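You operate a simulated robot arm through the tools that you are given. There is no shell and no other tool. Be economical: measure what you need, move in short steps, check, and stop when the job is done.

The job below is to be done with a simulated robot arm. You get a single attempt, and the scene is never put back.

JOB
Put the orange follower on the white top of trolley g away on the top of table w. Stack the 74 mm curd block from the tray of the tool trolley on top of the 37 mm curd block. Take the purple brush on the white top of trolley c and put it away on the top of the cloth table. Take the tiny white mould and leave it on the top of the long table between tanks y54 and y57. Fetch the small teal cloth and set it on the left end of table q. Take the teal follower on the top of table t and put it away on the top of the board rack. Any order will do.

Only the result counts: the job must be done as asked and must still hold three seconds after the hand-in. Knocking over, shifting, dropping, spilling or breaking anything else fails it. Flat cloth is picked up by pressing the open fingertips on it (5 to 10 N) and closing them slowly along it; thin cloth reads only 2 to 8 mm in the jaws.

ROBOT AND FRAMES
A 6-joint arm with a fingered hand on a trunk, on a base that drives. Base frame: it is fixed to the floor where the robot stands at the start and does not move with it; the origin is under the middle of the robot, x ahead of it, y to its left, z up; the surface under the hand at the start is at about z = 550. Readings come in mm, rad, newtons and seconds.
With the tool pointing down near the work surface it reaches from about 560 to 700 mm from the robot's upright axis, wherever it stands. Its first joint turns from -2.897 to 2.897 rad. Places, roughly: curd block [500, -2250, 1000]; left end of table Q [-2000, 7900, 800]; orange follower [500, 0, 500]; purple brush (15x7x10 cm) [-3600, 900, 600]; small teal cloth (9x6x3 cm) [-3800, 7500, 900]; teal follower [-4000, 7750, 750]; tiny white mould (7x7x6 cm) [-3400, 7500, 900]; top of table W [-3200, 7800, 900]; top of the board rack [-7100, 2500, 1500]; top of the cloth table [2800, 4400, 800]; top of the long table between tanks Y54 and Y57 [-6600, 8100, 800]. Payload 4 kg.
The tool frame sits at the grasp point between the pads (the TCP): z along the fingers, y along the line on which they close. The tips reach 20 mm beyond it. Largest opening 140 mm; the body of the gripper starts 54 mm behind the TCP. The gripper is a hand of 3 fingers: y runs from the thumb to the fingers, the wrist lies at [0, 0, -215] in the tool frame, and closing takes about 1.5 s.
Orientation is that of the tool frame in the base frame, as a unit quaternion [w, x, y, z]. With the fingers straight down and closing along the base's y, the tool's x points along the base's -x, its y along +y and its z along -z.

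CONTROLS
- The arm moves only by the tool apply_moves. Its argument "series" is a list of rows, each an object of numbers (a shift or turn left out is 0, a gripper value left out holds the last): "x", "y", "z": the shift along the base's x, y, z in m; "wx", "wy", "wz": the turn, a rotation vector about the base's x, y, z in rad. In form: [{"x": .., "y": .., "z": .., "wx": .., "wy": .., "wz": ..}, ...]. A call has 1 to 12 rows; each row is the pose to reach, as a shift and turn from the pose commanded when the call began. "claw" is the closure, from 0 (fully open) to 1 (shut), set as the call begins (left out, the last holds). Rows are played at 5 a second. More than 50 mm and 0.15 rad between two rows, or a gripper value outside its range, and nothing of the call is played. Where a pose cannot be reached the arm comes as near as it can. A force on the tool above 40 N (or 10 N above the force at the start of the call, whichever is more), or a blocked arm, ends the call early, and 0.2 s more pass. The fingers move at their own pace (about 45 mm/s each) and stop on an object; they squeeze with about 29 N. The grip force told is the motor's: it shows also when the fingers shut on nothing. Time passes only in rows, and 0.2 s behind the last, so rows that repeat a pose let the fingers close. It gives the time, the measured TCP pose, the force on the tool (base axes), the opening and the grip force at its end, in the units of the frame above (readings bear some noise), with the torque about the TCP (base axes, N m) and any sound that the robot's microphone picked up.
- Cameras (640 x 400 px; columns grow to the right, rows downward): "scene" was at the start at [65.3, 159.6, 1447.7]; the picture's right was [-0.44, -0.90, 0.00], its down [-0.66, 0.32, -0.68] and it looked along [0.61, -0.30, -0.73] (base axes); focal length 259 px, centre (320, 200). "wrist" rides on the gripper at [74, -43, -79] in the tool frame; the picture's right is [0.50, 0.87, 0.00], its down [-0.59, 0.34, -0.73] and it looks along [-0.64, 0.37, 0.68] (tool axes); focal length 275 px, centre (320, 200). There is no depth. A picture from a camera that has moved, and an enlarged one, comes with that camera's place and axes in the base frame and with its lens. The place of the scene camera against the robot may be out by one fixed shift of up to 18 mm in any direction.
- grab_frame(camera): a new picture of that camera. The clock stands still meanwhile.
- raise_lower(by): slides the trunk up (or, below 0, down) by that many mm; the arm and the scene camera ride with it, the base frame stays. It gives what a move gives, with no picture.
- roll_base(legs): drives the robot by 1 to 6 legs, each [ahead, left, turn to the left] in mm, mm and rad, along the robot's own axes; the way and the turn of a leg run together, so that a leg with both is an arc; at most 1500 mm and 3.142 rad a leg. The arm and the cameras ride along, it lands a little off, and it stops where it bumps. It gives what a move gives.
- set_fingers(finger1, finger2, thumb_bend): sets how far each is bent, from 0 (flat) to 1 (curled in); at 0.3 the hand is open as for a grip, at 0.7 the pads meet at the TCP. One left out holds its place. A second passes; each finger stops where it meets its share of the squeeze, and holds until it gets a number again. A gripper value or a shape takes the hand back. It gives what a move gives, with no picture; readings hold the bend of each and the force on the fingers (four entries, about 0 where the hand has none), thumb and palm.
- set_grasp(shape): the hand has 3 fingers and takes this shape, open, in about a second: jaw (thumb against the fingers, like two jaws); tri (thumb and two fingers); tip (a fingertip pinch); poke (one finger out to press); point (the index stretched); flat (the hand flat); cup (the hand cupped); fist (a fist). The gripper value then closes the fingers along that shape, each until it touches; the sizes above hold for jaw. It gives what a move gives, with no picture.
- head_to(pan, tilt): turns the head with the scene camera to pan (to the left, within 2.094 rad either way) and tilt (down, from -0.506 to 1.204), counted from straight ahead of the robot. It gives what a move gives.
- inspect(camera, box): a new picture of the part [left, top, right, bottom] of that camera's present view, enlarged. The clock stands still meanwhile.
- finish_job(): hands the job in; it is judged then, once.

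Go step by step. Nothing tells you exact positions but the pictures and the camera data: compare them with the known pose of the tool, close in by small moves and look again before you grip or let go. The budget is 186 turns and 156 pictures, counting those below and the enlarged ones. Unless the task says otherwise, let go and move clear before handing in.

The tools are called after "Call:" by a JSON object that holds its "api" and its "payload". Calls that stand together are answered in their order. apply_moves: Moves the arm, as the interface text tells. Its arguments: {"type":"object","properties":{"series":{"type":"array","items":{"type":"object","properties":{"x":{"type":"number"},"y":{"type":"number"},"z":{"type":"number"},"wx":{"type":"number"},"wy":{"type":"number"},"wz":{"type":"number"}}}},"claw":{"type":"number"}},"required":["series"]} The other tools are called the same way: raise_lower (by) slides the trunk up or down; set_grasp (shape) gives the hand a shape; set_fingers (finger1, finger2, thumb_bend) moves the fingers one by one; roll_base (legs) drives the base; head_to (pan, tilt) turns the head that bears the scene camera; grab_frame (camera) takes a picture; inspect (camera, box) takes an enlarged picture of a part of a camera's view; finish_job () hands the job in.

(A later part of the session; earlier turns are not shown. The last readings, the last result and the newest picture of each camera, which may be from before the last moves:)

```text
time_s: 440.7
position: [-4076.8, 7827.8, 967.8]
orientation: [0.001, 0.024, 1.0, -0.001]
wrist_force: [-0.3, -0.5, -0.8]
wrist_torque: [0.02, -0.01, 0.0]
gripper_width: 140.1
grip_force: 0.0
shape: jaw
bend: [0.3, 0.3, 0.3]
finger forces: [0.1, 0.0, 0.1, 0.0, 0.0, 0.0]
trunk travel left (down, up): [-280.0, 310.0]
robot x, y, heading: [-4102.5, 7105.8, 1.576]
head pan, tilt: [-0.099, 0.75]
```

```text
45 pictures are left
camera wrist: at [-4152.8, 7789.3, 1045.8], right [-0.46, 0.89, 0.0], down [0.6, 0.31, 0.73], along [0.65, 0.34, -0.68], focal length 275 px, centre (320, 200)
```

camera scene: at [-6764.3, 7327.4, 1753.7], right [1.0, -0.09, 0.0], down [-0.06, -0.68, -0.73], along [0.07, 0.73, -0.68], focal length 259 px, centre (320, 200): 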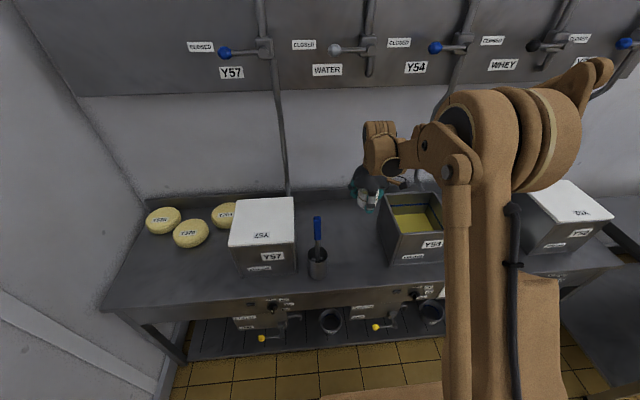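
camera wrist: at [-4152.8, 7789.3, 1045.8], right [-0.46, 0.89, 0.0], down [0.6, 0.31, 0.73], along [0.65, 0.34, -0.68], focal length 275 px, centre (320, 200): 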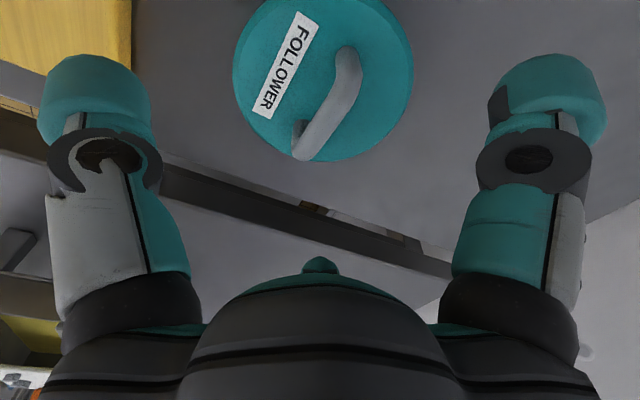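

Call:
{"api": "apply_moves", "payload": {"series": [{"x": -0.006, "y": 0.003, "z": -0.03}, {"x": -0.006, "y": 0.003, "z": -0.05}]}}

Call:
{"api": "grab_frame", "payload": {"camera": "wrist"}}

```text
time_s: 441.3
position: [-4083.2, 7830.3, 918.4]
orientation: [0.001, 0.023, 1.0, -0.001]
wrist_force: [-0.7, 0.9, 0.4]
wrist_torque: [0.02, 0.02, -0.01]
gripper_width: 140.0
grip_force: 0.1
shape: jaw
bend: [0.3, 0.3, 0.3]
finger forces: [0.0, 0.1, 0.0, 0.1, 0.0, 0.1]
trunk travel left (down, up): [-280.0, 310.0]
robot x, y, heading: [-4102.3, 7105.5, 1.565]
head pan, tilt: [-0.099, 0.75]
```

```text
44 pictures are left
camera wrist: at [-4159.8, 7791.3, 996.6], right [-0.46, 0.89, 0.0], down [0.6, 0.31, 0.73], along [0.65, 0.34, -0.68], focal length 275 px, centre (320, 200)
```

wrist: 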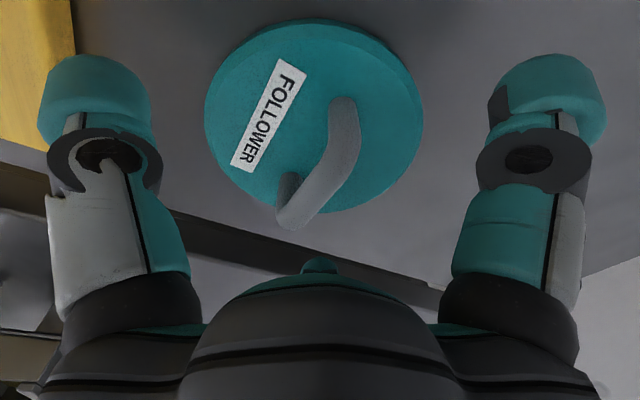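

Call:
{"api": "apply_moves", "payload": {"series": [{"x": 0.001, "y": 0.005, "z": -0.007}, {"x": 0.001, "y": 0.005, "z": -0.014}]}}

Call:
{"api": "apply_moves", "payload": {"series": [{}, {}, {}, {}, {}, {}, {}, {}, {}, {}, {}], "claw": 1}}

Call:
{"api": "grab_frame", "payload": {"camera": "wrist"}}

```text
time_s: 441.9
position: [-4081.9, 7835.9, 903.6]
orientation: [0.002, 0.023, 1.0, -0.001]
wrist_force: [-0.2, -0.7, 0.0]
wrist_torque: [0.02, -0.02, 0.0]
gripper_width: 140.0
grip_force: 0.2
shape: jaw
bend: [0.3, 0.3, 0.3]
finger forces: [0.0, 0.0, 0.0, 0.0, 0.0, 0.1]
trunk travel left (down, up): [-280.0, 310.0]
robot x, y, heading: [-4102.8, 7106.7, 1.566]
head pan, tilt: [-0.099, 0.75]
```

```text
time_s: 444.3
position: [-4082.5, 7836.7, 904.4]
orientation: [0.001, 0.023, 1.0, -0.001]
wrist_force: [0.1, -0.1, -1.0]
wrist_torque: [0.04, -0.07, -0.02]
gripper_width: 17.4
grip_force: 29.1
shape: jaw
bend: [0.96, 0.95, 0.59]
finger forces: [7.7, 6.7, 0.0, 0.1, 21.7, 0.0]
trunk travel left (down, up): [-280.0, 310.0]
robot x, y, heading: [-4102.8, 7109.3, 1.573]
head pan, tilt: [-0.099, 0.75]
```

```text
43 pictures are left
camera wrist: at [-4158.6, 7796.9, 983.0], right [-0.46, 0.89, 0.0], down [0.6, 0.31, 0.73], along [0.65, 0.34, -0.68], focal length 275 px, centre (320, 200)
```

wrist: 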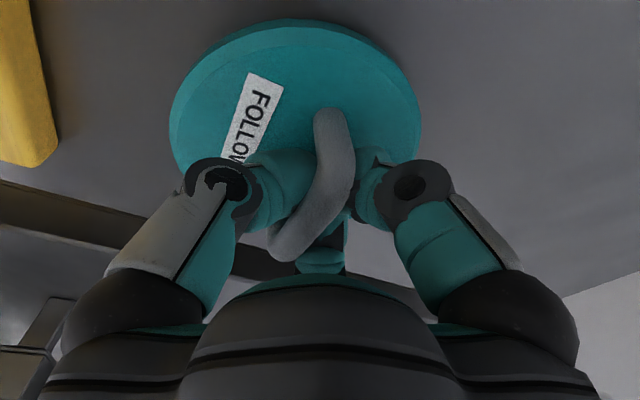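

Contact is light on two fingers. I'll reopen, lower 7 mm and re-grip for a firmer hold.

Call:
{"api": "apply_moves", "payload": {"series": [{}, {}, {}, {}, {}, {}, {}, {}, {}], "claw": 0.3}}

Call:
{"api": "apply_moves", "payload": {"series": [{"z": -0.004}, {"z": -0.008}]}}

Call:
{"api": "apply_moves", "payload": {"series": [{}, {}, {}, {}, {}, {}, {}, {}, {}], "claw": 1}}

```text
time_s: 446.3
position: [-4081.7, 7836.8, 903.6]
orientation: [0.001, 0.023, 1.0, -0.001]
wrist_force: [-0.8, 0.0, 0.2]
wrist_torque: [-0.01, 0.0, 0.03]
gripper_width: 97.6
grip_force: 0.1
shape: jaw
bend: [0.27, 0.27, 0.25]
finger forces: [0.0, 0.0, 0.1, 0.0, 0.1, 0.0]
trunk travel left (down, up): [-280.0, 310.0]
robot x, y, heading: [-4102.7, 7108.2, 1.571]
head pan, tilt: [-0.099, 0.75]
```

```text
time_s: 446.9
position: [-4082.5, 7836.7, 896.0]
orientation: [0.001, 0.024, 1.0, -0.001]
wrist_force: [-1.1, 1.2, 2.9]
wrist_torque: [-0.22, 0.02, 0.01]
gripper_width: 97.3
grip_force: 0.0
shape: jaw
bend: [0.27, 0.27, 0.25]
finger forces: [0.1, 0.0, 0.0, 0.0, 3.4, 0.0]
trunk travel left (down, up): [-280.0, 310.0]
robot x, y, heading: [-4105.2, 7108.3, 1.571]
head pan, tilt: [-0.099, 0.75]
```

```text
time_s: 448.9
position: [-4081.1, 7835.7, 897.3]
orientation: [0.001, 0.024, 1.0, 0.0]
wrist_force: [-0.1, 1.3, 20.0]
wrist_torque: [0.18, -0.21, 0.04]
gripper_width: 3.3
grip_force: 29.4
shape: jaw
bend: [0.74, 0.74, 0.57]
finger forces: [2.9, 3.0, 0.0, 0.0, 6.0, 0.0]
trunk travel left (down, up): [-280.0, 310.0]
robot x, y, heading: [-4100.9, 7109.9, 1.57]
head pan, tilt: [-0.099, 0.75]
```

Call:
{"api": "grab_frame", "payload": {"camera": "wrist"}}

```text
42 pictures are left
camera wrist: at [-4158.2, 7796.0, 975.8], right [-0.46, 0.89, 0.0], down [0.6, 0.31, 0.74], along [0.65, 0.34, -0.68], focal length 275 px, centre (320, 200)
```

wrist: 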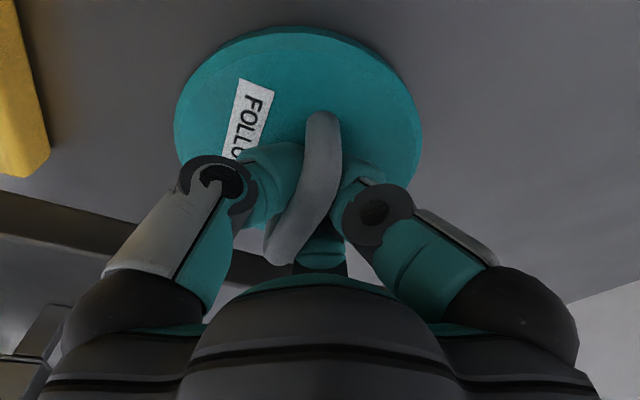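

The fingers went under the bar, so the earlier height was better. I'll reopen, go back up to 905 and grip the bar between the pads.

Call:
{"api": "apply_moves", "payload": {"series": [{}, {}, {}, {}, {}, {}, {}, {}], "claw": 0.3}}

Call:
{"api": "apply_moves", "payload": {"series": [{"z": 0.004}, {"z": 0.008}]}}

Call:
{"api": "apply_moves", "payload": {"series": [{}, {}, {}, {}, {}, {}, {}, {}, {}], "claw": 1}}

```text
time_s: 450.7
position: [-4082.1, 7836.0, 896.2]
orientation: [0.001, 0.023, 1.0, 0.0]
wrist_force: [-1.7, -1.7, 8.0]
wrist_torque: [0.19, -0.42, -0.1]
gripper_width: 95.5
grip_force: 0.1
shape: jaw
bend: [0.27, 0.27, 0.25]
finger forces: [0.1, 8.7, 0.0, 0.0, 0.1, 0.0]
trunk travel left (down, up): [-280.0, 310.0]
robot x, y, heading: [-4102.2, 7105.7, 1.572]
head pan, tilt: [-0.099, 0.75]
```

```text
time_s: 451.3
position: [-4082.3, 7836.8, 903.7]
orientation: [0.0, 0.024, 1.0, -0.001]
wrist_force: [-0.3, -0.6, 0.5]
wrist_torque: [0.01, 0.0, 0.0]
gripper_width: 97.4
grip_force: 0.1
shape: jaw
bend: [0.27, 0.27, 0.25]
finger forces: [0.1, 0.1, 0.0, 0.0, 0.0, 0.0]
trunk travel left (down, up): [-280.0, 310.0]
robot x, y, heading: [-4101.6, 7109.6, 1.569]
head pan, tilt: [-0.099, 0.75]
```

```text
time_s: 453.3
position: [-4081.1, 7836.2, 902.6]
orientation: [0.0, 0.024, 1.0, -0.001]
wrist_force: [-0.3, -0.6, -0.3]
wrist_torque: [0.05, 0.04, 0.01]
gripper_width: 0.0
grip_force: 29.2
shape: jaw
bend: [0.74, 0.73, 0.67]
finger forces: [22.5, 22.1, 0.0, 0.0, 41.8, 0.0]
trunk travel left (down, up): [-280.0, 310.0]
robot x, y, heading: [-4104.8, 7107.7, 1.571]
head pan, tilt: [-0.099, 0.75]
```

Call:
{"api": "grab_frame", "payload": {"camera": "wrist"}}

```text
41 pictures are left
camera wrist: at [-4158.4, 7797.1, 982.7], right [-0.46, 0.89, 0.0], down [0.6, 0.31, 0.73], along [0.65, 0.34, -0.68], focal length 275 px, centre (320, 200)
```

wrist: 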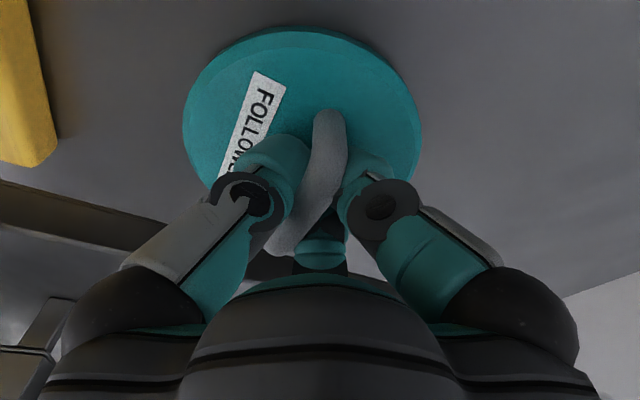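

The bar sits higher than I assumed and the fingers met beneath it. I'll reopen and try 11 mm higher.

Call:
{"api": "apply_moves", "payload": {"series": [{}, {}, {}, {}, {}, {}, {}, {}], "claw": 0.3}}

Call:
{"api": "apply_moves", "payload": {"series": [{"z": 0.006}, {"z": 0.011}]}}

Call:
{"api": "apply_moves", "payload": {"series": [{}, {}, {}, {}, {}, {}, {}, {}, {}], "claw": 1}}

Call:
{"api": "grab_frame", "payload": {"camera": "wrist"}}

```text
time_s: 455.1
position: [-4082.0, 7836.7, 904.5]
orientation: [0.001, 0.024, 1.0, 0.0]
wrist_force: [-0.3, 0.5, 0.4]
wrist_torque: [0.01, -0.03, 0.01]
gripper_width: 98.0
grip_force: 0.0
shape: jaw
bend: [0.27, 0.27, 0.25]
finger forces: [0.0, 0.1, 0.0, 0.0, 0.0, 0.0]
trunk travel left (down, up): [-280.0, 310.0]
robot x, y, heading: [-4101.9, 7109.8, 1.571]
head pan, tilt: [-0.099, 0.75]
```

```text
time_s: 455.7
position: [-4082.1, 7835.8, 915.1]
orientation: [0.001, 0.024, 1.0, -0.001]
wrist_force: [-0.4, -0.6, -0.5]
wrist_torque: [-0.02, 0.0, 0.01]
gripper_width: 98.1
grip_force: 0.0
shape: jaw
bend: [0.27, 0.27, 0.25]
finger forces: [0.1, 0.0, 0.1, 0.1, 0.0, 0.1]
trunk travel left (down, up): [-280.0, 310.0]
robot x, y, heading: [-4100.1, 7106.6, 1.572]
head pan, tilt: [-0.099, 0.75]
```

```text
time_s: 457.7
position: [-4081.5, 7836.2, 915.5]
orientation: [0.0, 0.024, 1.0, 0.0]
wrist_force: [-0.2, -0.7, -1.9]
wrist_torque: [0.04, 0.03, -0.03]
gripper_width: 19.1
grip_force: 28.9
shape: jaw
bend: [0.87, 0.85, 0.54]
finger forces: [5.7, 7.1, 0.1, 0.0, 17.8, 0.1]
trunk travel left (down, up): [-280.0, 310.0]
robot x, y, heading: [-4103.2, 7105.1, 1.571]
head pan, tilt: [-0.099, 0.75]
```

```text
40 pictures are left
camera wrist: at [-4158.9, 7797.0, 994.1], right [-0.46, 0.89, 0.0], down [0.6, 0.31, 0.73], along [0.65, 0.34, -0.68], focal length 275 px, centre (320, 200)
```

wrist: 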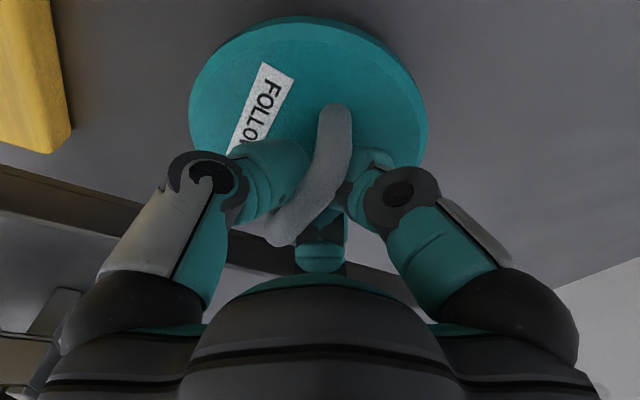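

The bar is now pinched between the pads. I'll test a small lift.

Call:
{"api": "apply_moves", "payload": {"series": [{"z": 0.01}, {"z": 0.02}, {"z": 0.03}, {"z": 0.03}, {"z": 0.03}]}}

Call:
{"api": "grab_frame", "payload": {"camera": "wrist"}}

```text
time_s: 458.9
position: [-4083.2, 7837.2, 946.9]
orientation: [0.001, 0.023, 1.0, -0.001]
wrist_force: [0.1, 0.1, -1.8]
wrist_torque: [0.02, -0.01, 0.04]
gripper_width: 19.0
grip_force: 28.9
shape: jaw
bend: [0.87, 0.85, 0.54]
finger forces: [5.6, 7.1, 0.0, 0.1, 17.9, 0.0]
trunk travel left (down, up): [-280.0, 310.0]
robot x, y, heading: [-4101.9, 7108.1, 1.566]
head pan, tilt: [-0.099, 0.75]
```

```text
39 pictures are left
camera wrist: at [-4159.5, 7797.1, 1024.7], right [-0.46, 0.89, 0.0], down [0.6, 0.31, 0.73], along [0.65, 0.34, -0.68], focal length 275 px, centre (320, 200)
```

wrist: 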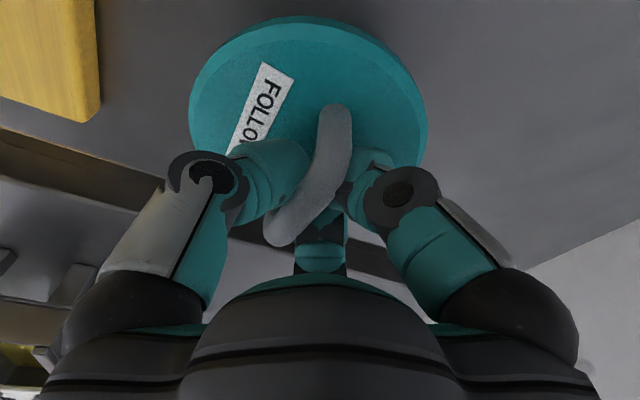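

The follower hangs level and steady. I'll lift it high and drive back west and south toward the board rack.

Call:
{"api": "apply_moves", "payload": {"series": [{"z": 0.04}, {"z": 0.08}, {"z": 0.12}, {"z": 0.16}, {"z": 0.2}, {"z": 0.24}, {"y": -0.03, "z": 0.26}, {"y": -0.06, "z": 0.26}, {"y": -0.09, "z": 0.26}]}}

Call:
{"api": "roll_base", "payload": {"legs": [[-350, 0, 0], [0, 1200, 0]]}}

Call:
{"api": "roll_base", "payload": {"legs": [[0, 950, 0]]}}

```text
time_s: 460.9
position: [-4082.6, 7743.8, 1206.7]
orientation: [0.0, 0.024, 1.0, 0.0]
wrist_force: [0.4, 0.2, -1.8]
wrist_torque: [0.02, 0.04, 0.03]
gripper_width: 19.1
grip_force: 29.1
shape: jaw
bend: [0.87, 0.84, 0.55]
finger forces: [6.3, 7.7, 0.1, 0.0, 17.3, 0.0]
trunk travel left (down, up): [-280.0, 310.0]
robot x, y, heading: [-4103.4, 7108.5, 1.57]
head pan, tilt: [-0.099, 0.75]
```

```text
time_s: 468.9
position: [-5298.7, 7384.0, 1205.1]
orientation: [0.001, 0.015, 1.0, 0.0]
wrist_force: [-0.5, -1.1, -1.1]
wrist_torque: [0.0, -0.01, 0.02]
gripper_width: 19.1
grip_force: 29.1
shape: jaw
bend: [0.87, 0.84, 0.55]
finger forces: [6.2, 7.7, 0.1, 0.0, 17.5, 0.0]
trunk travel left (down, up): [-280.0, 310.0]
robot x, y, heading: [-5308.1, 6745.1, 1.581]
head pan, tilt: [-0.099, 0.75]
```

```text
time_s: 473.8
position: [-6238.3, 7369.2, 1205.8]
orientation: [0.001, 0.016, 1.0, -0.001]
wrist_force: [0.0, 0.1, -1.7]
wrist_torque: [0.0, 0.0, 0.0]
gripper_width: 19.0
grip_force: 28.8
shape: jaw
bend: [0.87, 0.84, 0.55]
finger forces: [6.3, 7.7, 0.1, 0.0, 17.4, 0.0]
trunk travel left (down, up): [-280.0, 310.0]
robot x, y, heading: [-6247.9, 6729.7, 1.589]
head pan, tilt: [-0.099, 0.75]
```

Call:
{"api": "roll_base", "payload": {"legs": [[0, 0, -0.018], [-1400, 0, 0]]}}

Call:
{"api": "roll_base", "payload": {"legs": [[-1200, 0, 0]]}}

```text
time_s: 481.2
position: [-6229.6, 5947.7, 1204.5]
orientation: [0.001, 0.022, 1.0, -0.002]
wrist_force: [0.1, -1.0, -0.8]
wrist_torque: [0.04, 0.01, -0.01]
gripper_width: 19.0
grip_force: 28.8
shape: jaw
bend: [0.87, 0.84, 0.55]
finger forces: [6.4, 7.7, 0.0, 0.1, 17.4, 0.0]
trunk travel left (down, up): [-280.0, 310.0]
robot x, y, heading: [-6245.8, 5306.8, 1.574]
head pan, tilt: [-0.099, 0.75]
```

```text
time_s: 487.3
position: [-6227.2, 4732.5, 1205.3]
orientation: [0.001, 0.009, 1.0, -0.001]
wrist_force: [0.3, 0.9, -1.3]
wrist_torque: [0.04, 0.02, 0.02]
gripper_width: 19.0
grip_force: 28.8
shape: jaw
bend: [0.87, 0.84, 0.55]
finger forces: [6.3, 7.7, 0.0, 0.0, 17.3, 0.0]
trunk travel left (down, up): [-280.0, 310.0]
robot x, y, heading: [-6232.8, 4093.2, 1.598]
head pan, tilt: [-0.099, 0.75]
```

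Call:
{"api": "roll_base", "payload": {"legs": [[0, 27, -0.027], [-900, 0, 0]]}}

Call:
{"api": "roll_base", "payload": {"legs": [[-950, 0, 0]]}}

Call:
{"api": "raise_lower", "payload": {"by": 300}}

Call:
{"api": "head_to", "payload": {"pan": 1.3, "tilt": 0.4}}

Call:
{"api": "grab_frame", "payload": {"camera": "scene"}}

```text
time_s: 492.5
position: [-6235.5, 3823.5, 1205.2]
orientation: [0.001, 0.029, 1.0, 0.0]
wrist_force: [0.1, 1.4, -1.0]
wrist_torque: [0.0, 0.02, -0.03]
gripper_width: 18.9
grip_force: 29.1
shape: jaw
bend: [0.87, 0.84, 0.55]
finger forces: [6.4, 7.7, 0.0, 0.0, 17.2, 0.1]
trunk travel left (down, up): [-280.0, 310.0]
robot x, y, heading: [-6263.8, 3185.9, 1.558]
head pan, tilt: [-0.099, 0.75]
```

```text
time_s: 497.5
position: [-6245.5, 2878.8, 1205.8]
orientation: [0.001, 0.033, 0.999, -0.001]
wrist_force: [-0.7, 0.1, -2.1]
wrist_torque: [-0.02, 0.05, 0.01]
gripper_width: 19.1
grip_force: 29.5
shape: jaw
bend: [0.87, 0.84, 0.55]
finger forces: [6.3, 7.7, 0.0, 0.0, 17.4, 0.1]
trunk travel left (down, up): [-280.0, 310.0]
robot x, y, heading: [-6280.3, 2243.0, 1.549]
head pan, tilt: [-0.099, 0.75]
```

```text
time_s: 500.5
position: [-6245.6, 2879.7, 1504.2]
orientation: [0.001, 0.034, 0.999, 0.0]
wrist_force: [-0.2, 0.2, -0.7]
wrist_torque: [0.02, 0.02, 0.01]
gripper_width: 19.1
grip_force: 28.9
shape: jaw
bend: [0.87, 0.84, 0.55]
finger forces: [6.5, 7.7, 0.0, 0.0, 17.2, 0.1]
trunk travel left (down, up): [-580.0, 10.0]
robot x, y, heading: [-6278.9, 2243.5, 1.551]
head pan, tilt: [-0.099, 0.75]
```

```text
time_s: 502.0
position: [-6245.8, 2878.8, 1505.6]
orientation: [0.0, 0.033, 0.999, -0.001]
wrist_force: [-0.9, 0.0, -1.2]
wrist_torque: [0.03, 0.03, 0.01]
gripper_width: 19.0
grip_force: 29.1
shape: jaw
bend: [0.87, 0.84, 0.55]
finger forces: [6.5, 7.7, 0.0, 0.0, 17.2, 0.0]
trunk travel left (down, up): [-580.0, 10.0]
robot x, y, heading: [-6278.4, 2238.6, 1.55]
head pan, tilt: [1.3, 0.4]
```

```text
38 pictures are left
camera scene: at [-6544.1, 2256.1, 2014.7], right [0.29, 0.96, 0.0], down [0.37, -0.11, -0.92], along [-0.88, 0.26, -0.39], focal length 259 px, centre (320, 200)
```

scene: 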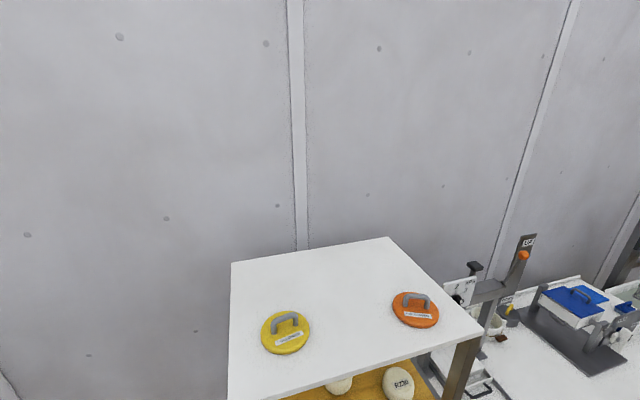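

The rack top spans x≈-7290 to -6850 and y≈2172 to 2749, with a yellow and an orange follower on it; the middle near (-7065, 2465) is free. I'll step back, turn to face the rack, and raise the hand before approaching.

Call:
{"api": "roll_base", "payload": {"legs": [[-90, -230, 0.02], [0, 0, 1.571]]}}

Call:
{"api": "apply_moves", "payload": {"series": [{"z": 0.04}, {"z": 0.08}, {"z": 0.12}, {"z": 0.14}]}}

Call:
{"api": "head_to", "payload": {"pan": -0.1, "tilt": 0.5}}

Call:
{"api": "grab_frame", "payload": {"camera": "scene"}}

```text
time_s: 507.6
position: [-6697.1, 2162.1, 1504.2]
orientation: [0.002, -0.693, 0.721, 0.0]
wrist_force: [-0.5, 0.0, -1.3]
wrist_torque: [0.03, 0.05, -0.01]
gripper_width: 18.8
grip_force: 29.2
shape: jaw
bend: [0.87, 0.84, 0.55]
finger forces: [6.5, 7.6, 0.1, 0.1, 16.6, 0.0]
trunk travel left (down, up): [-580.0, 10.0]
robot x, y, heading: [-6056.7, 2149.4, -3.132]
head pan, tilt: [1.3, 0.4]
```

```text
time_s: 508.6
position: [-6696.2, 2163.4, 1647.4]
orientation: [0.001, -0.693, 0.721, 0.0]
wrist_force: [0.0, 0.2, -1.4]
wrist_torque: [0.0, -0.03, -0.01]
gripper_width: 18.9
grip_force: 28.2
shape: jaw
bend: [0.87, 0.84, 0.55]
finger forces: [6.5, 7.6, 0.0, 0.0, 16.5, 0.0]
trunk travel left (down, up): [-580.0, 10.0]
robot x, y, heading: [-6056.6, 2147.5, -3.131]
head pan, tilt: [1.3, 0.4]
```

```text
time_s: 510.1
position: [-6696.9, 2161.9, 1645.9]
orientation: [0.002, -0.694, 0.72, 0.0]
wrist_force: [0.2, -0.6, -0.6]
wrist_torque: [0.01, 0.0, -0.05]
gripper_width: 18.8
grip_force: 28.9
shape: jaw
bend: [0.87, 0.84, 0.55]
finger forces: [6.6, 7.6, 0.0, 0.0, 16.5, 0.0]
trunk travel left (down, up): [-580.0, 10.0]
robot x, y, heading: [-6056.0, 2147.8, -3.135]
head pan, tilt: [-0.099, 0.499]
```

```text
37 pictures are left
camera scene: at [-6113.2, 1969.9, 2005.6], right [0.09, 1.0, 0.0], down [0.48, -0.04, -0.88], along [-0.87, 0.08, -0.48], focal length 259 px, centre (320, 200)
```

scene: 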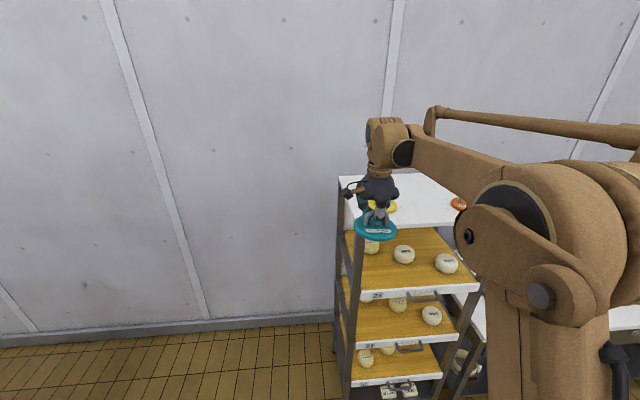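

Call:
{"api": "roll_base", "payload": {"legs": [[0, -240, -0.007], [365, 0, 0]]}}

Call:
{"api": "grab_frame", "payload": {"camera": "wrist"}}

Call:
{"api": "head_to", "payload": {"pan": -0.2, "tilt": 0.75}}

Call:
{"api": "grab_frame", "payload": {"camera": "scene"}}

```text
time_s: 513.9
position: [-7068.7, 2412.6, 1644.8]
orientation: [0.002, -0.69, 0.724, 0.0]
wrist_force: [0.0, -0.8, -1.2]
wrist_torque: [0.0, 0.03, 0.04]
gripper_width: 19.0
grip_force: 29.3
shape: jaw
bend: [0.87, 0.84, 0.55]
finger forces: [6.5, 7.6, 0.0, 0.1, 16.5, 0.0]
trunk travel left (down, up): [-580.0, 10.0]
robot x, y, heading: [-6429.6, 2391.1, 3.139]
head pan, tilt: [-0.099, 0.499]
```

```text
36 pictures are left
camera wrist: at [-7029.4, 2336.3, 1724.7], right [-0.89, -0.46, 0.0], down [-0.31, 0.6, 0.73], along [-0.33, 0.65, -0.68], focal length 275 px, centre (320, 200)
```

wrist: 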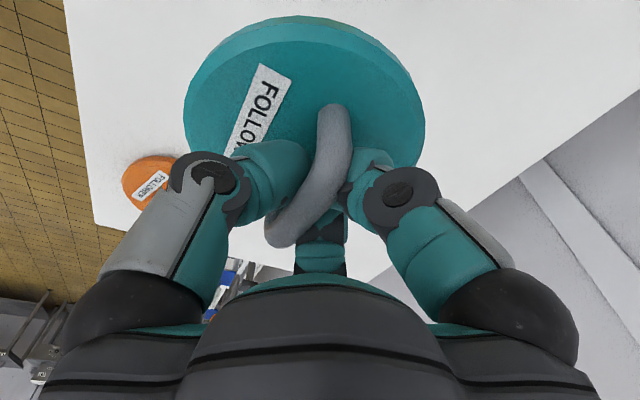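

```text
time_s: 514.7
position: [-7068.0, 2413.1, 1645.3]
orientation: [0.002, -0.689, 0.725, 0.001]
wrist_force: [0.1, 0.3, -1.3]
wrist_torque: [0.0, -0.01, 0.01]
gripper_width: 18.9
grip_force: 29.1
shape: jaw
bend: [0.87, 0.84, 0.55]
finger forces: [6.5, 7.6, 0.1, 0.1, 16.4, 0.0]
trunk travel left (down, up): [-580.0, 10.0]
robot x, y, heading: [-6431.4, 2388.3, 3.139]
head pan, tilt: [-0.201, 0.75]
```

```text
35 pictures are left
camera scene: at [-6478.2, 2221.7, 1983.7], right [0.2, 0.98, 0.0], down [0.67, -0.14, -0.73], along [-0.72, 0.15, -0.68], focal length 259 px, centre (320, 200)
```

scene: 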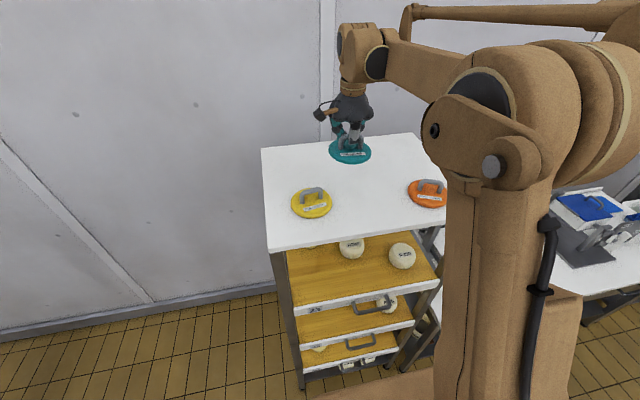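

The landing spot is clear of both other followers. I'll shift 40 mm to centre it and lower to contact.

Call:
{"api": "apply_moves", "payload": {"series": [{"y": 0.02}, {"y": 0.04}, {"y": 0.04, "z": -0.03}, {"y": 0.04, "z": -0.055}, {"y": 0.04, "z": -0.065}, {"y": 0.04, "z": -0.072}, {"y": 0.04, "z": -0.078}]}}

Call:
{"api": "inspect", "payload": {"camera": "scene", "box": [240, 100, 460, 260]}}

```text
time_s: 516.3
position: [-7069.0, 2452.5, 1566.2]
orientation: [0.001, -0.689, 0.725, 0.0]
wrist_force: [0.6, -0.3, -1.3]
wrist_torque: [0.02, 0.0, -0.02]
gripper_width: 18.9
grip_force: 28.9
shape: jaw
bend: [0.87, 0.84, 0.55]
finger forces: [6.5, 7.5, 0.1, 0.0, 16.3, 0.0]
trunk travel left (down, up): [-580.0, 10.0]
robot x, y, heading: [-6429.7, 2389.8, 3.138]
head pan, tilt: [-0.201, 0.75]
```

```text
2.50 times, centred on (350, 180) of scene
camera zoom: at [-6478.1, 2222.0, 1983.7], right [0.2, 0.98, 0.0], down [0.67, -0.14, -0.73], along [-0.72, 0.15, -0.68], focal length 647 px, centre (245, 250)
```

zoom: 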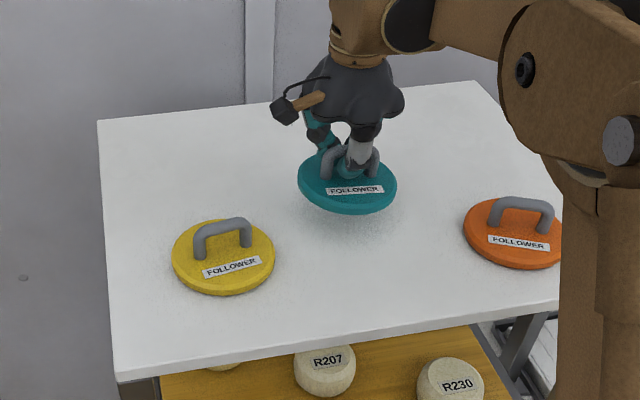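

Call:
{"api": "apply_moves", "payload": {"series": [{"z": -0.004}, {"z": -0.008}, {"z": -0.011}, {"z": -0.014}, {"z": -0.017}]}}

```text
time_s: 517.5
position: [-7069.1, 2451.3, 1551.3]
orientation: [0.001, -0.689, 0.725, 0.0]
wrist_force: [0.1, 1.0, -1.2]
wrist_torque: [0.0, -0.03, 0.0]
gripper_width: 18.7
grip_force: 29.1
shape: jaw
bend: [0.87, 0.84, 0.55]
finger forces: [6.5, 7.5, 0.0, 0.1, 16.3, 0.0]
trunk travel left (down, up): [-580.0, 10.0]
robot x, y, heading: [-6431.1, 2388.0, 3.137]
head pan, tilt: [-0.201, 0.75]
```

Call:
{"api": "apply_moves", "payload": {"series": [{"z": -0.003}, {"z": -0.006}, {"z": -0.009}]}}

Call:
{"api": "inspect", "payload": {"camera": "scene", "box": [320, 130, 420, 200]}}

```text
time_s: 518.3
position: [-7068.5, 2453.1, 1541.2]
orientation: [0.001, -0.689, 0.725, 0.001]
wrist_force: [0.5, 0.4, -1.0]
wrist_torque: [-0.03, 0.02, -0.02]
gripper_width: 18.9
grip_force: 29.1
shape: jaw
bend: [0.87, 0.84, 0.55]
finger forces: [6.5, 7.5, 0.0, 0.0, 16.3, 0.0]
trunk travel left (down, up): [-580.0, 10.0]
robot x, y, heading: [-6432.5, 2391.7, 3.143]
head pan, tilt: [-0.201, 0.75]
```

```text
5.71 times, centred on (370, 165) of scene
camera zoom: at [-6478.0, 2221.8, 1983.6], right [0.2, 0.98, 0.0], down [0.67, -0.14, -0.73], along [-0.72, 0.15, -0.68], focal length 1479 px, centre (34, 400)
```

zoom: 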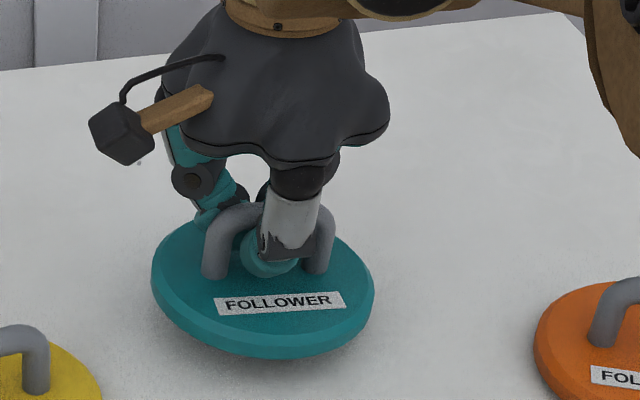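

Still slightly above the surface, so I'll continue in small steps.

Call:
{"api": "apply_moves", "payload": {"series": [{"z": -0.003}, {"z": -0.006}, {"z": -0.009}, {"z": -0.011}]}}

```text
time_s: 519.3
position: [-7069.0, 2452.5, 1530.8]
orientation: [0.001, -0.689, 0.725, 0.0]
wrist_force: [-0.7, 0.4, -1.2]
wrist_torque: [-0.01, -0.02, 0.0]
gripper_width: 18.8
grip_force: 29.4
shape: jaw
bend: [0.87, 0.84, 0.55]
finger forces: [6.4, 7.5, 0.1, 0.0, 16.2, 0.0]
trunk travel left (down, up): [-580.0, 10.0]
robot x, y, heading: [-6426.6, 2392.2, 3.14]
head pan, tilt: [-0.201, 0.75]
```

Call:
{"api": "apply_moves", "payload": {"series": [{"z": -0.002}, {"z": -0.004}, {"z": -0.006}, {"z": -0.008}]}}

```text
time_s: 520.3
position: [-7067.5, 2453.3, 1522.6]
orientation: [0.001, -0.689, 0.725, 0.0]
wrist_force: [0.0, -0.5, 0.8]
wrist_torque: [0.0, -0.04, -0.01]
gripper_width: 18.8
grip_force: 29.0
shape: jaw
bend: [0.87, 0.84, 0.55]
finger forces: [7.2, 7.0, 0.0, 0.0, 15.4, 0.1]
trunk travel left (down, up): [-580.0, 10.0]
robot x, y, heading: [-6431.4, 2389.6, 3.137]
head pan, tilt: [-0.201, 0.75]
```

Call:
{"api": "apply_moves", "payload": {"series": [{"z": -0.001}, {"z": -0.002}]}}

Call:
{"api": "inspect", "payload": {"camera": "scene", "box": [320, 130, 420, 200]}}

```text
time_s: 520.9
position: [-7067.8, 2453.9, 1519.9]
orientation: [0.001, -0.689, 0.725, -0.001]
wrist_force: [1.1, 0.2, 2.7]
wrist_torque: [-0.02, 0.01, -0.03]
gripper_width: 18.6
grip_force: 28.8
shape: jaw
bend: [0.87, 0.84, 0.56]
finger forces: [5.3, 4.0, 0.1, 0.1, 13.0, 0.0]
trunk travel left (down, up): [-580.0, 10.0]
robot x, y, heading: [-6430.1, 2392.9, 3.142]
head pan, tilt: [-0.201, 0.75]
```

```text
5.71 times, centred on (370, 165) of scene
camera zoom: at [-6477.2, 2221.8, 1983.7], right [0.2, 0.98, 0.0], down [0.67, -0.14, -0.73], along [-0.72, 0.15, -0.68], focal length 1479 px, centre (34, 400)
```

zoom: 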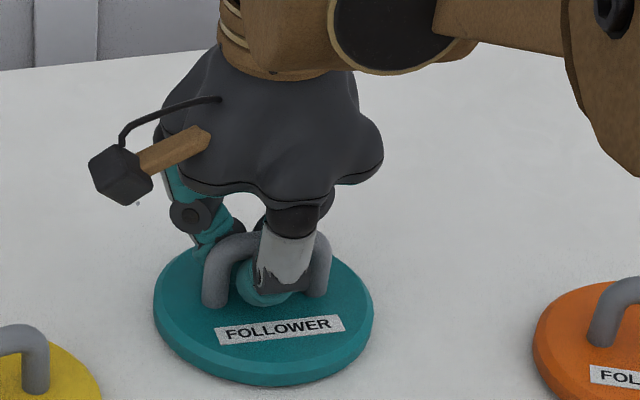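

It's resting flat, so I'll release and rise.

Call:
{"api": "apply_moves", "payload": {"series": [{}, {}, {}, {}, {}, {}, {}, {}, {}], "claw": 0}}

Call:
{"api": "apply_moves", "payload": {"series": [{"z": 0.02}, {"z": 0.05}, {"z": 0.09}, {"z": 0.12}]}}

Call:
{"api": "inspect", "payload": {"camera": "scene", "box": [240, 100, 460, 260]}}

```text
time_s: 521.4
position: [-7066.7, 2453.4, 1521.0]
orientation: [0.0, -0.688, 0.725, 0.0]
wrist_force: [0.7, 0.0, -0.4]
wrist_torque: [0.0, 0.02, 0.02]
gripper_width: 140.1
grip_force: 0.0
shape: jaw
bend: [0.3, 0.3, 0.3]
finger forces: [0.1, 0.1, 0.1, 0.0, 0.0, 0.1]
trunk travel left (down, up): [-580.0, 10.0]
robot x, y, heading: [-6427.7, 2393.1, 3.139]
head pan, tilt: [-0.201, 0.75]
stopped in row 2: the force on the tool passed its limit at 48 N (the readings are from after the stop); the commanded pose is now the measured one
```

```text
time_s: 522.4
position: [-7066.2, 2452.7, 1641.4]
orientation: [0.001, -0.689, 0.725, 0.001]
wrist_force: [0.0, 0.0, -0.5]
wrist_torque: [0.02, 0.03, -0.02]
gripper_width: 140.0
grip_force: 0.1
shape: jaw
bend: [0.3, 0.3, 0.3]
finger forces: [0.1, 0.0, 0.0, 0.0, 0.0, 0.1]
trunk travel left (down, up): [-580.0, 10.0]
robot x, y, heading: [-6427.4, 2393.1, 3.143]
head pan, tilt: [-0.201, 0.75]
```

```text
2.50 times, centred on (350, 180) of scene
camera zoom: at [-6476.4, 2221.6, 1983.7], right [0.2, 0.98, 0.0], down [0.67, -0.14, -0.73], along [-0.72, 0.15, -0.68], focal length 647 px, centre (245, 250)
```

zoom: 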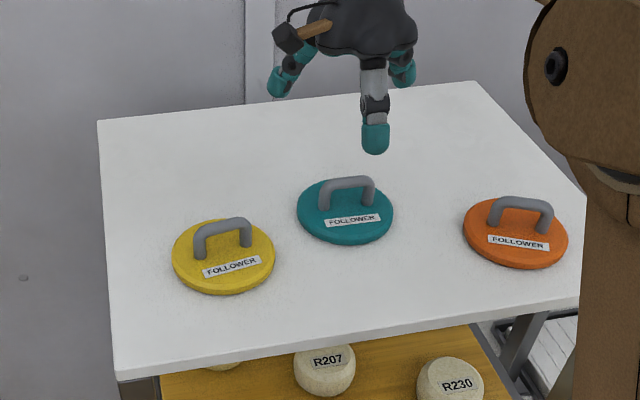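

The teal follower is on the rack. Last comes the purple brush on trolley C, approached from the west. I'll back away, turn to face east and look.

Call:
{"api": "roll_base", "payload": {"legs": [[-700, 0, 0], [0, 0, 3.14]]}}

Call:
{"api": "head_to", "payload": {"pan": -0.4, "tilt": 0.55}}

Call:
{"api": "grab_frame", "payload": {"camera": "scene"}}

```text
time_s: 533.6
position: [-5095.3, 2323.8, 1640.2]
orientation: [0.0, 0.724, 0.69, -0.002]
wrist_force: [-1.0, -0.6, 0.2]
wrist_torque: [0.0, 0.01, -0.03]
gripper_width: 140.0
grip_force: 0.0
shape: jaw
bend: [0.3, 0.3, 0.3]
finger forces: [0.0, 0.1, 0.0, 0.1, 0.0, 0.1]
trunk travel left (down, up): [-580.0, 10.0]
robot x, y, heading: [-5733.2, 2390.0, -0.011]
head pan, tilt: [-0.201, 0.75]
```

```text
time_s: 534.3
position: [-5094.6, 2324.8, 1641.3]
orientation: [0.0, 0.725, 0.689, 0.0]
wrist_force: [0.0, 0.1, 0.0]
wrist_torque: [-0.01, 0.01, 0.0]
gripper_width: 140.2
grip_force: 0.0
shape: jaw
bend: [0.3, 0.3, 0.3]
finger forces: [0.0, 0.0, 0.1, 0.0, 0.0, 0.1]
trunk travel left (down, up): [-580.0, 10.0]
robot x, y, heading: [-5731.4, 2385.3, -0.004]
head pan, tilt: [-0.4, 0.55]
```

```text
30 pictures are left
camera scene: at [-5655.8, 2546.7, 2001.0], right [-0.39, -0.92, 0.0], down [-0.48, 0.21, -0.85], along [0.78, -0.33, -0.52], focal length 259 px, centre (320, 200)
```

scene: 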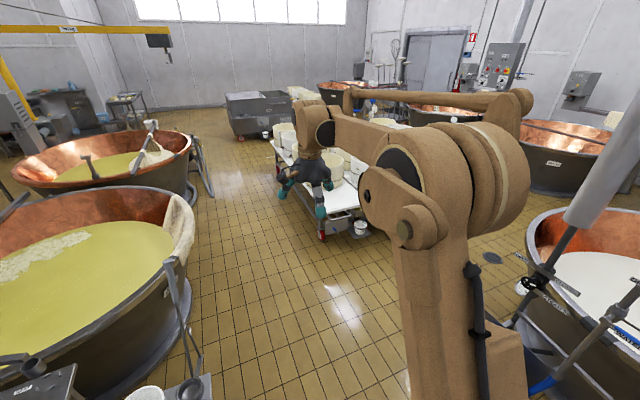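

Carts' west ends are near x≈-3450, and a vat lies to the south-west near (-5400, 400). I'll drive east along y≈2390 and then south to face cart C from x≈-4280.

Call:
{"api": "roll_base", "payload": {"legs": [[1450, 0, 0.004]]}}

Call:
{"api": "roll_base", "payload": {"legs": [[0, -1150, 0]]}}

Call:
{"api": "head_to", "payload": {"pan": -0.25, "tilt": 0.85}}

Call:
{"api": "grab_frame", "payload": {"camera": "scene"}}

```text
time_s: 541.5
position: [-3643.4, 2371.5, 1641.9]
orientation: [0.0, 0.711, 0.703, -0.001]
wrist_force: [0.1, 0.0, -0.5]
wrist_torque: [0.02, 0.0, 0.0]
gripper_width: 139.9
grip_force: 0.0
shape: jaw
bend: [0.3, 0.3, 0.3]
finger forces: [0.1, 0.0, 0.0, 0.0, 0.0, 0.0]
trunk travel left (down, up): [-580.0, 10.0]
robot x, y, heading: [-4286.0, 2409.9, 0.033]
head pan, tilt: [-0.4, 0.55]
```

```text
time_s: 547.4
position: [-3605.1, 1218.3, 1641.1]
orientation: [0.0, 0.713, 0.701, -0.001]
wrist_force: [0.4, -0.8, -0.2]
wrist_torque: [0.01, -0.03, 0.01]
gripper_width: 140.0
grip_force: 0.1
shape: jaw
bend: [0.3, 0.3, 0.3]
finger forces: [0.0, 0.0, 0.0, 0.0, 0.1, 0.1]
trunk travel left (down, up): [-580.0, 10.0]
robot x, y, heading: [-4244.8, 1260.2, 0.03]
head pan, tilt: [-0.4, 0.55]
```

```text
time_s: 548.1
position: [-3605.5, 1219.3, 1640.5]
orientation: [0.0, 0.713, 0.701, -0.001]
wrist_force: [-0.1, 0.7, -0.1]
wrist_torque: [0.0, -0.01, 0.02]
gripper_width: 140.0
grip_force: 0.1
shape: jaw
bend: [0.3, 0.3, 0.3]
finger forces: [0.0, 0.0, 0.0, 0.1, 0.0, 0.1]
trunk travel left (down, up): [-580.0, 10.0]
robot x, y, heading: [-4245.1, 1262.7, 0.031]
head pan, tilt: [-0.25, 0.85]
```

```text
29 pictures are left
camera scene: at [-4181.5, 1435.7, 1975.7], right [-0.22, -0.98, 0.0], down [-0.73, 0.16, -0.66], along [0.64, -0.14, -0.75], focal length 259 px, centre (320, 200)
```

scene: 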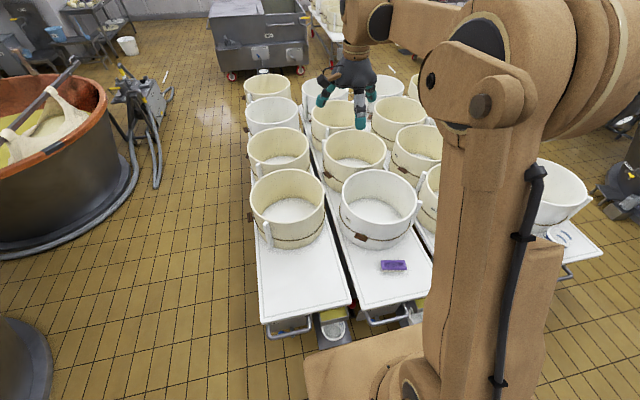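

The brush lies at about (-3580, 855) on cart C with its long side along y. I'll line up with it and lower the trunk.

Call:
{"api": "roll_base", "payload": {"legs": [[0, -400, -0.03]]}}

Call:
{"api": "raise_lower", "payload": {"by": -400}}

Call:
{"api": "apply_moves", "payload": {"series": [{"x": -0.045}, {"x": -0.09}, {"x": -0.09, "z": -0.045}, {"x": -0.09, "z": -0.09}, {"x": -0.09, "z": -0.135}, {"x": -0.09, "z": -0.18}]}}

Call:
{"api": "grab_frame", "payload": {"camera": "wrist"}}

Call:
{"api": "inspect", "payload": {"camera": "scene", "box": [220, 180, 440, 320]}}

```text
time_s: 550.6
position: [-3601.3, 797.9, 1640.8]
orientation: [0.0, 0.723, 0.69, 0.0]
wrist_force: [0.1, -0.8, 0.1]
wrist_torque: [0.0, -0.01, 0.0]
gripper_width: 139.9
grip_force: 0.0
shape: jaw
bend: [0.3, 0.3, 0.3]
finger forces: [0.1, 0.0, 0.0, 0.1, 0.1, 0.1]
trunk travel left (down, up): [-580.0, 10.0]
robot x, y, heading: [-4235.4, 862.0, -0.002]
head pan, tilt: [-0.25, 0.85]
```

```text
time_s: 554.5
position: [-3601.4, 797.2, 1240.9]
orientation: [0.0, 0.723, 0.691, -0.001]
wrist_force: [0.3, 0.6, -0.9]
wrist_torque: [0.0, 0.01, -0.01]
gripper_width: 140.0
grip_force: 0.0
shape: jaw
bend: [0.3, 0.3, 0.3]
finger forces: [0.0, 0.0, 0.0, 0.0, 0.0, 0.0]
trunk travel left (down, up): [-180.0, 410.0]
robot x, y, heading: [-4240.3, 860.3, 0.002]
head pan, tilt: [-0.25, 0.85]
```

```text
time_s: 555.9
position: [-3691.8, 796.9, 1062.2]
orientation: [0.0, 0.724, 0.689, -0.001]
wrist_force: [1.5, -1.2, -0.1]
wrist_torque: [-0.01, 0.01, 0.0]
gripper_width: 140.0
grip_force: 0.0
shape: jaw
bend: [0.3, 0.3, 0.3]
finger forces: [0.0, 0.1, 0.0, 0.0, 0.1, 0.1]
trunk travel left (down, up): [-180.0, 410.0]
robot x, y, heading: [-4238.7, 860.8, -0.001]
head pan, tilt: [-0.25, 0.85]
```

```text
28 pictures are left
camera wrist: at [-3730.9, 872.4, 1141.1], right [0.89, 0.46, 0.0], down [0.31, -0.6, 0.73], along [0.34, -0.65, -0.68], focal length 275 px, centre (320, 200)
```

wrist: 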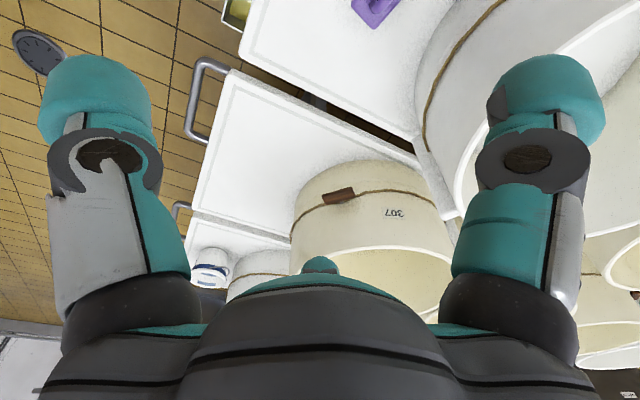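

```text
2.86 times, centred on (330, 250) of scene
camera zoom: at [-4169.3, 1033.0, 1575.6], right [-0.25, -0.97, 0.0], down [-0.73, 0.19, -0.66], along [0.64, -0.16, -0.75], focal length 740 px, centre (291, 57)
```

zoom: 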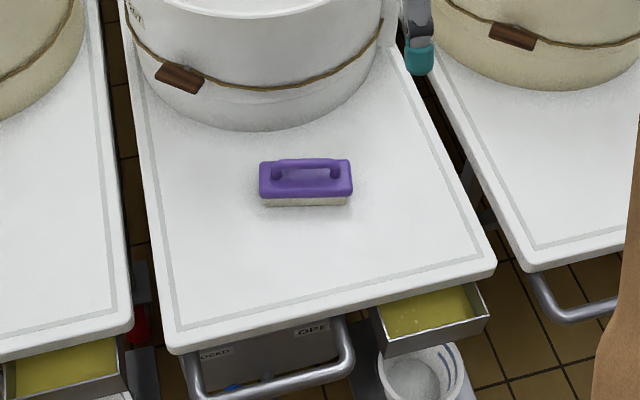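

The brush has a bail handle along its long side, so I'll pinch that bar. I'll lower the trunk and move to a good viewing spot.

Call:
{"api": "apply_moves", "payload": {"series": [{"x": 0.015, "y": 0.045}, {"x": 0.035, "y": 0.09, "wz": -0.07}, {"x": 0.05, "y": 0.134, "wz": -0.13}]}}

Call:
{"api": "raise_lower", "payload": {"by": -140}}

Call:
{"api": "apply_moves", "payload": {"series": [{"z": -0.04}, {"z": -0.08}, {"z": -0.12}]}}

Call:
{"api": "grab_frame", "payload": {"camera": "wrist"}}

```text
time_s: 556.7
position: [-3641.4, 931.9, 1060.0]
orientation: [0.0, 0.766, 0.643, -0.001]
wrist_force: [0.8, -0.3, 0.4]
wrist_torque: [-0.03, 0.01, -0.02]
gripper_width: 140.1
grip_force: 0.0
shape: jaw
bend: [0.3, 0.3, 0.3]
finger forces: [0.1, 0.0, 0.0, 0.0, 0.0, 0.0]
trunk travel left (down, up): [-180.0, 410.0]
robot x, y, heading: [-4241.9, 857.7, -0.004]
head pan, tilt: [-0.25, 0.85]
```

```text
time_s: 558.4
position: [-3641.9, 930.3, 919.9]
orientation: [0.001, 0.767, 0.642, -0.001]
wrist_force: [0.1, -0.8, 0.4]
wrist_torque: [0.0, 0.01, -0.02]
gripper_width: 140.1
grip_force: 0.1
shape: jaw
bend: [0.3, 0.3, 0.3]
finger forces: [0.1, 0.0, 0.1, 0.1, 0.1, 0.0]
trunk travel left (down, up): [-40.0, 550.0]
robot x, y, heading: [-4240.3, 858.9, -0.001]
head pan, tilt: [-0.25, 0.85]
```

```text
time_s: 559.1
position: [-3640.0, 930.4, 801.1]
orientation: [-0.001, 0.766, 0.643, -0.001]
wrist_force: [0.3, -0.5, 0.5]
wrist_torque: [-0.03, 0.0, 0.0]
gripper_width: 140.1
grip_force: 0.1
shape: jaw
bend: [0.3, 0.3, 0.3]
finger forces: [0.0, 0.0, 0.1, 0.0, 0.0, 0.0]
trunk travel left (down, up): [-40.0, 550.0]
robot x, y, heading: [-4240.0, 857.2, 0.001]
head pan, tilt: [-0.25, 0.85]
```

```text
26 pictures are left
camera wrist: at [-3669.6, 1010.2, 879.9], right [0.94, 0.34, 0.0], down [0.23, -0.64, 0.73], along [0.25, -0.69, -0.68], focal length 275 px, centre (320, 200)
```

wrist: 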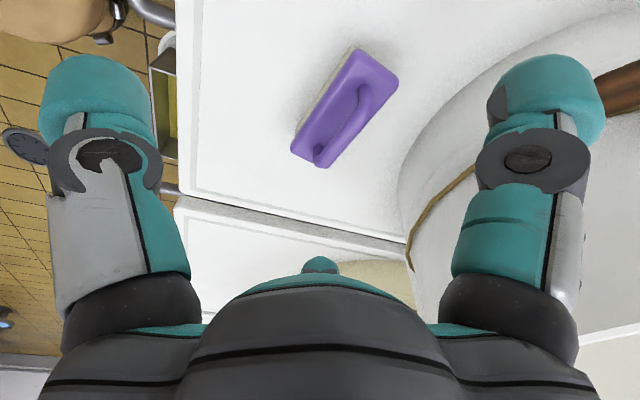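

Call:
{"api": "apply_moves", "payload": {"series": [{"x": 0.02, "y": -0.025, "z": -0.02, "wz": -0.05}, {"x": 0.043, "y": -0.054, "z": -0.04, "wz": -0.096}, {"x": 0.043, "y": -0.054, "z": -0.08, "wz": -0.096}, {"x": 0.043, "y": -0.054, "z": -0.1, "wz": -0.096}]}}

Call:
{"api": "grab_frame", "payload": {"camera": "wrist"}}

```text
time_s: 560.1
position: [-3598.5, 876.4, 700.2]
orientation: [0.0, 0.797, 0.604, -0.001]
wrist_force: [-0.6, 0.5, -0.4]
wrist_torque: [0.01, 0.01, -0.03]
gripper_width: 140.4
grip_force: 0.1
shape: jaw
bend: [0.3, 0.3, 0.3]
finger forces: [0.1, 0.0, 0.0, 0.1, 0.0, 0.1]
trunk travel left (down, up): [-40.0, 550.0]
robot x, y, heading: [-4238.6, 856.3, -0.001]
head pan, tilt: [-0.25, 0.85]
```

```text
25 pictures are left
camera wrist: at [-3620.2, 959.0, 777.9], right [0.97, 0.25, 0.0], down [0.17, -0.66, 0.74], along [0.18, -0.71, -0.68], focal length 275 px, centre (320, 200)
```

wrist: 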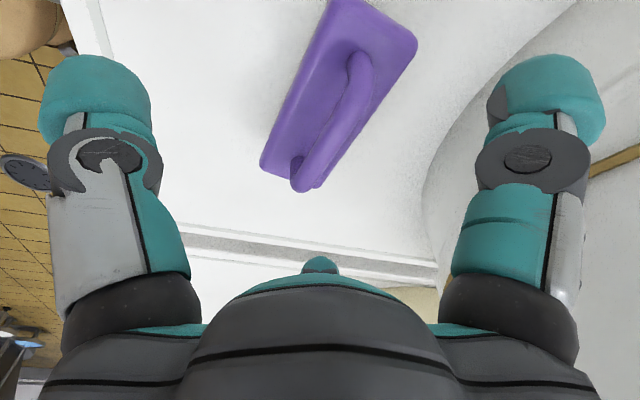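

Call:
{"api": "apply_moves", "payload": {"series": [{"x": 0.005, "y": 0.003, "z": -0.015, "wz": 0.08}, {"x": 0.005, "y": 0.003, "z": -0.03, "wz": 0.08}]}}

Call:
{"api": "grab_frame", "payload": {"camera": "wrist"}}

Call:
{"api": "inspect", "payload": {"camera": "scene", "box": [260, 170, 400, 270]}}

```text
time_s: 560.8
position: [-3594.9, 880.1, 670.0]
orientation: [0.0, 0.772, 0.636, -0.001]
wrist_force: [-0.1, 0.1, -0.3]
wrist_torque: [-0.03, -0.04, -0.02]
gripper_width: 140.0
grip_force: 0.1
shape: jaw
bend: [0.3, 0.3, 0.3]
finger forces: [0.1, 0.0, 0.0, 0.0, 0.0, 0.0]
trunk travel left (down, up): [-40.0, 550.0]
robot x, y, heading: [-4239.1, 852.6, -0.003]
head pan, tilt: [-0.25, 0.85]
```

```text
24 pictures are left
camera wrist: at [-3622.0, 959.6, 748.6], right [0.95, 0.33, 0.0], down [0.22, -0.64, 0.73], along [0.24, -0.7, -0.68], focal length 275 px, centre (320, 200)
```

wrist: 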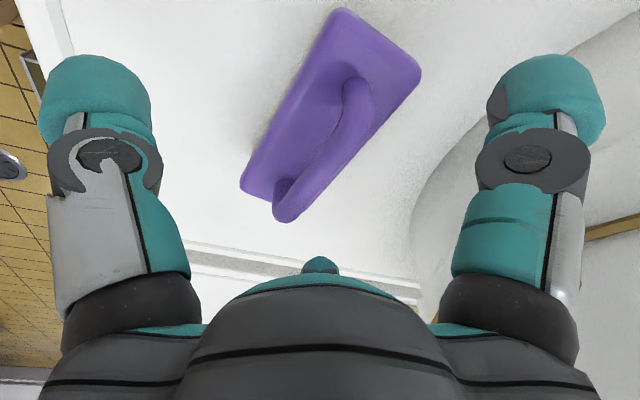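

```text
4.00 times, centred on (330, 220) of scene
camera zoom: at [-4169.7, 1033.1, 1435.6], right [-0.25, -0.97, 0.0], down [-0.73, 0.19, -0.66], along [0.64, -0.16, -0.75], focal length 1035 px, centre (280, 120)
```

zoom: 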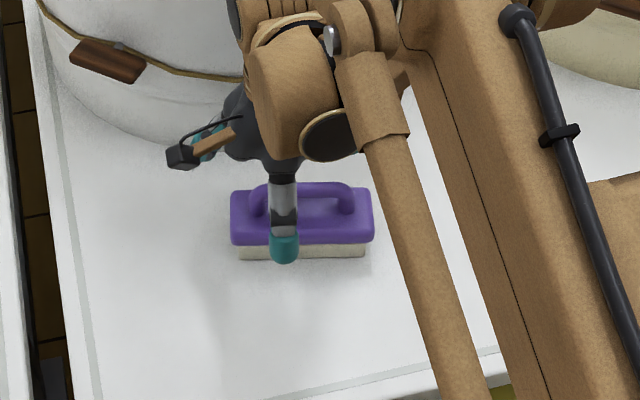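

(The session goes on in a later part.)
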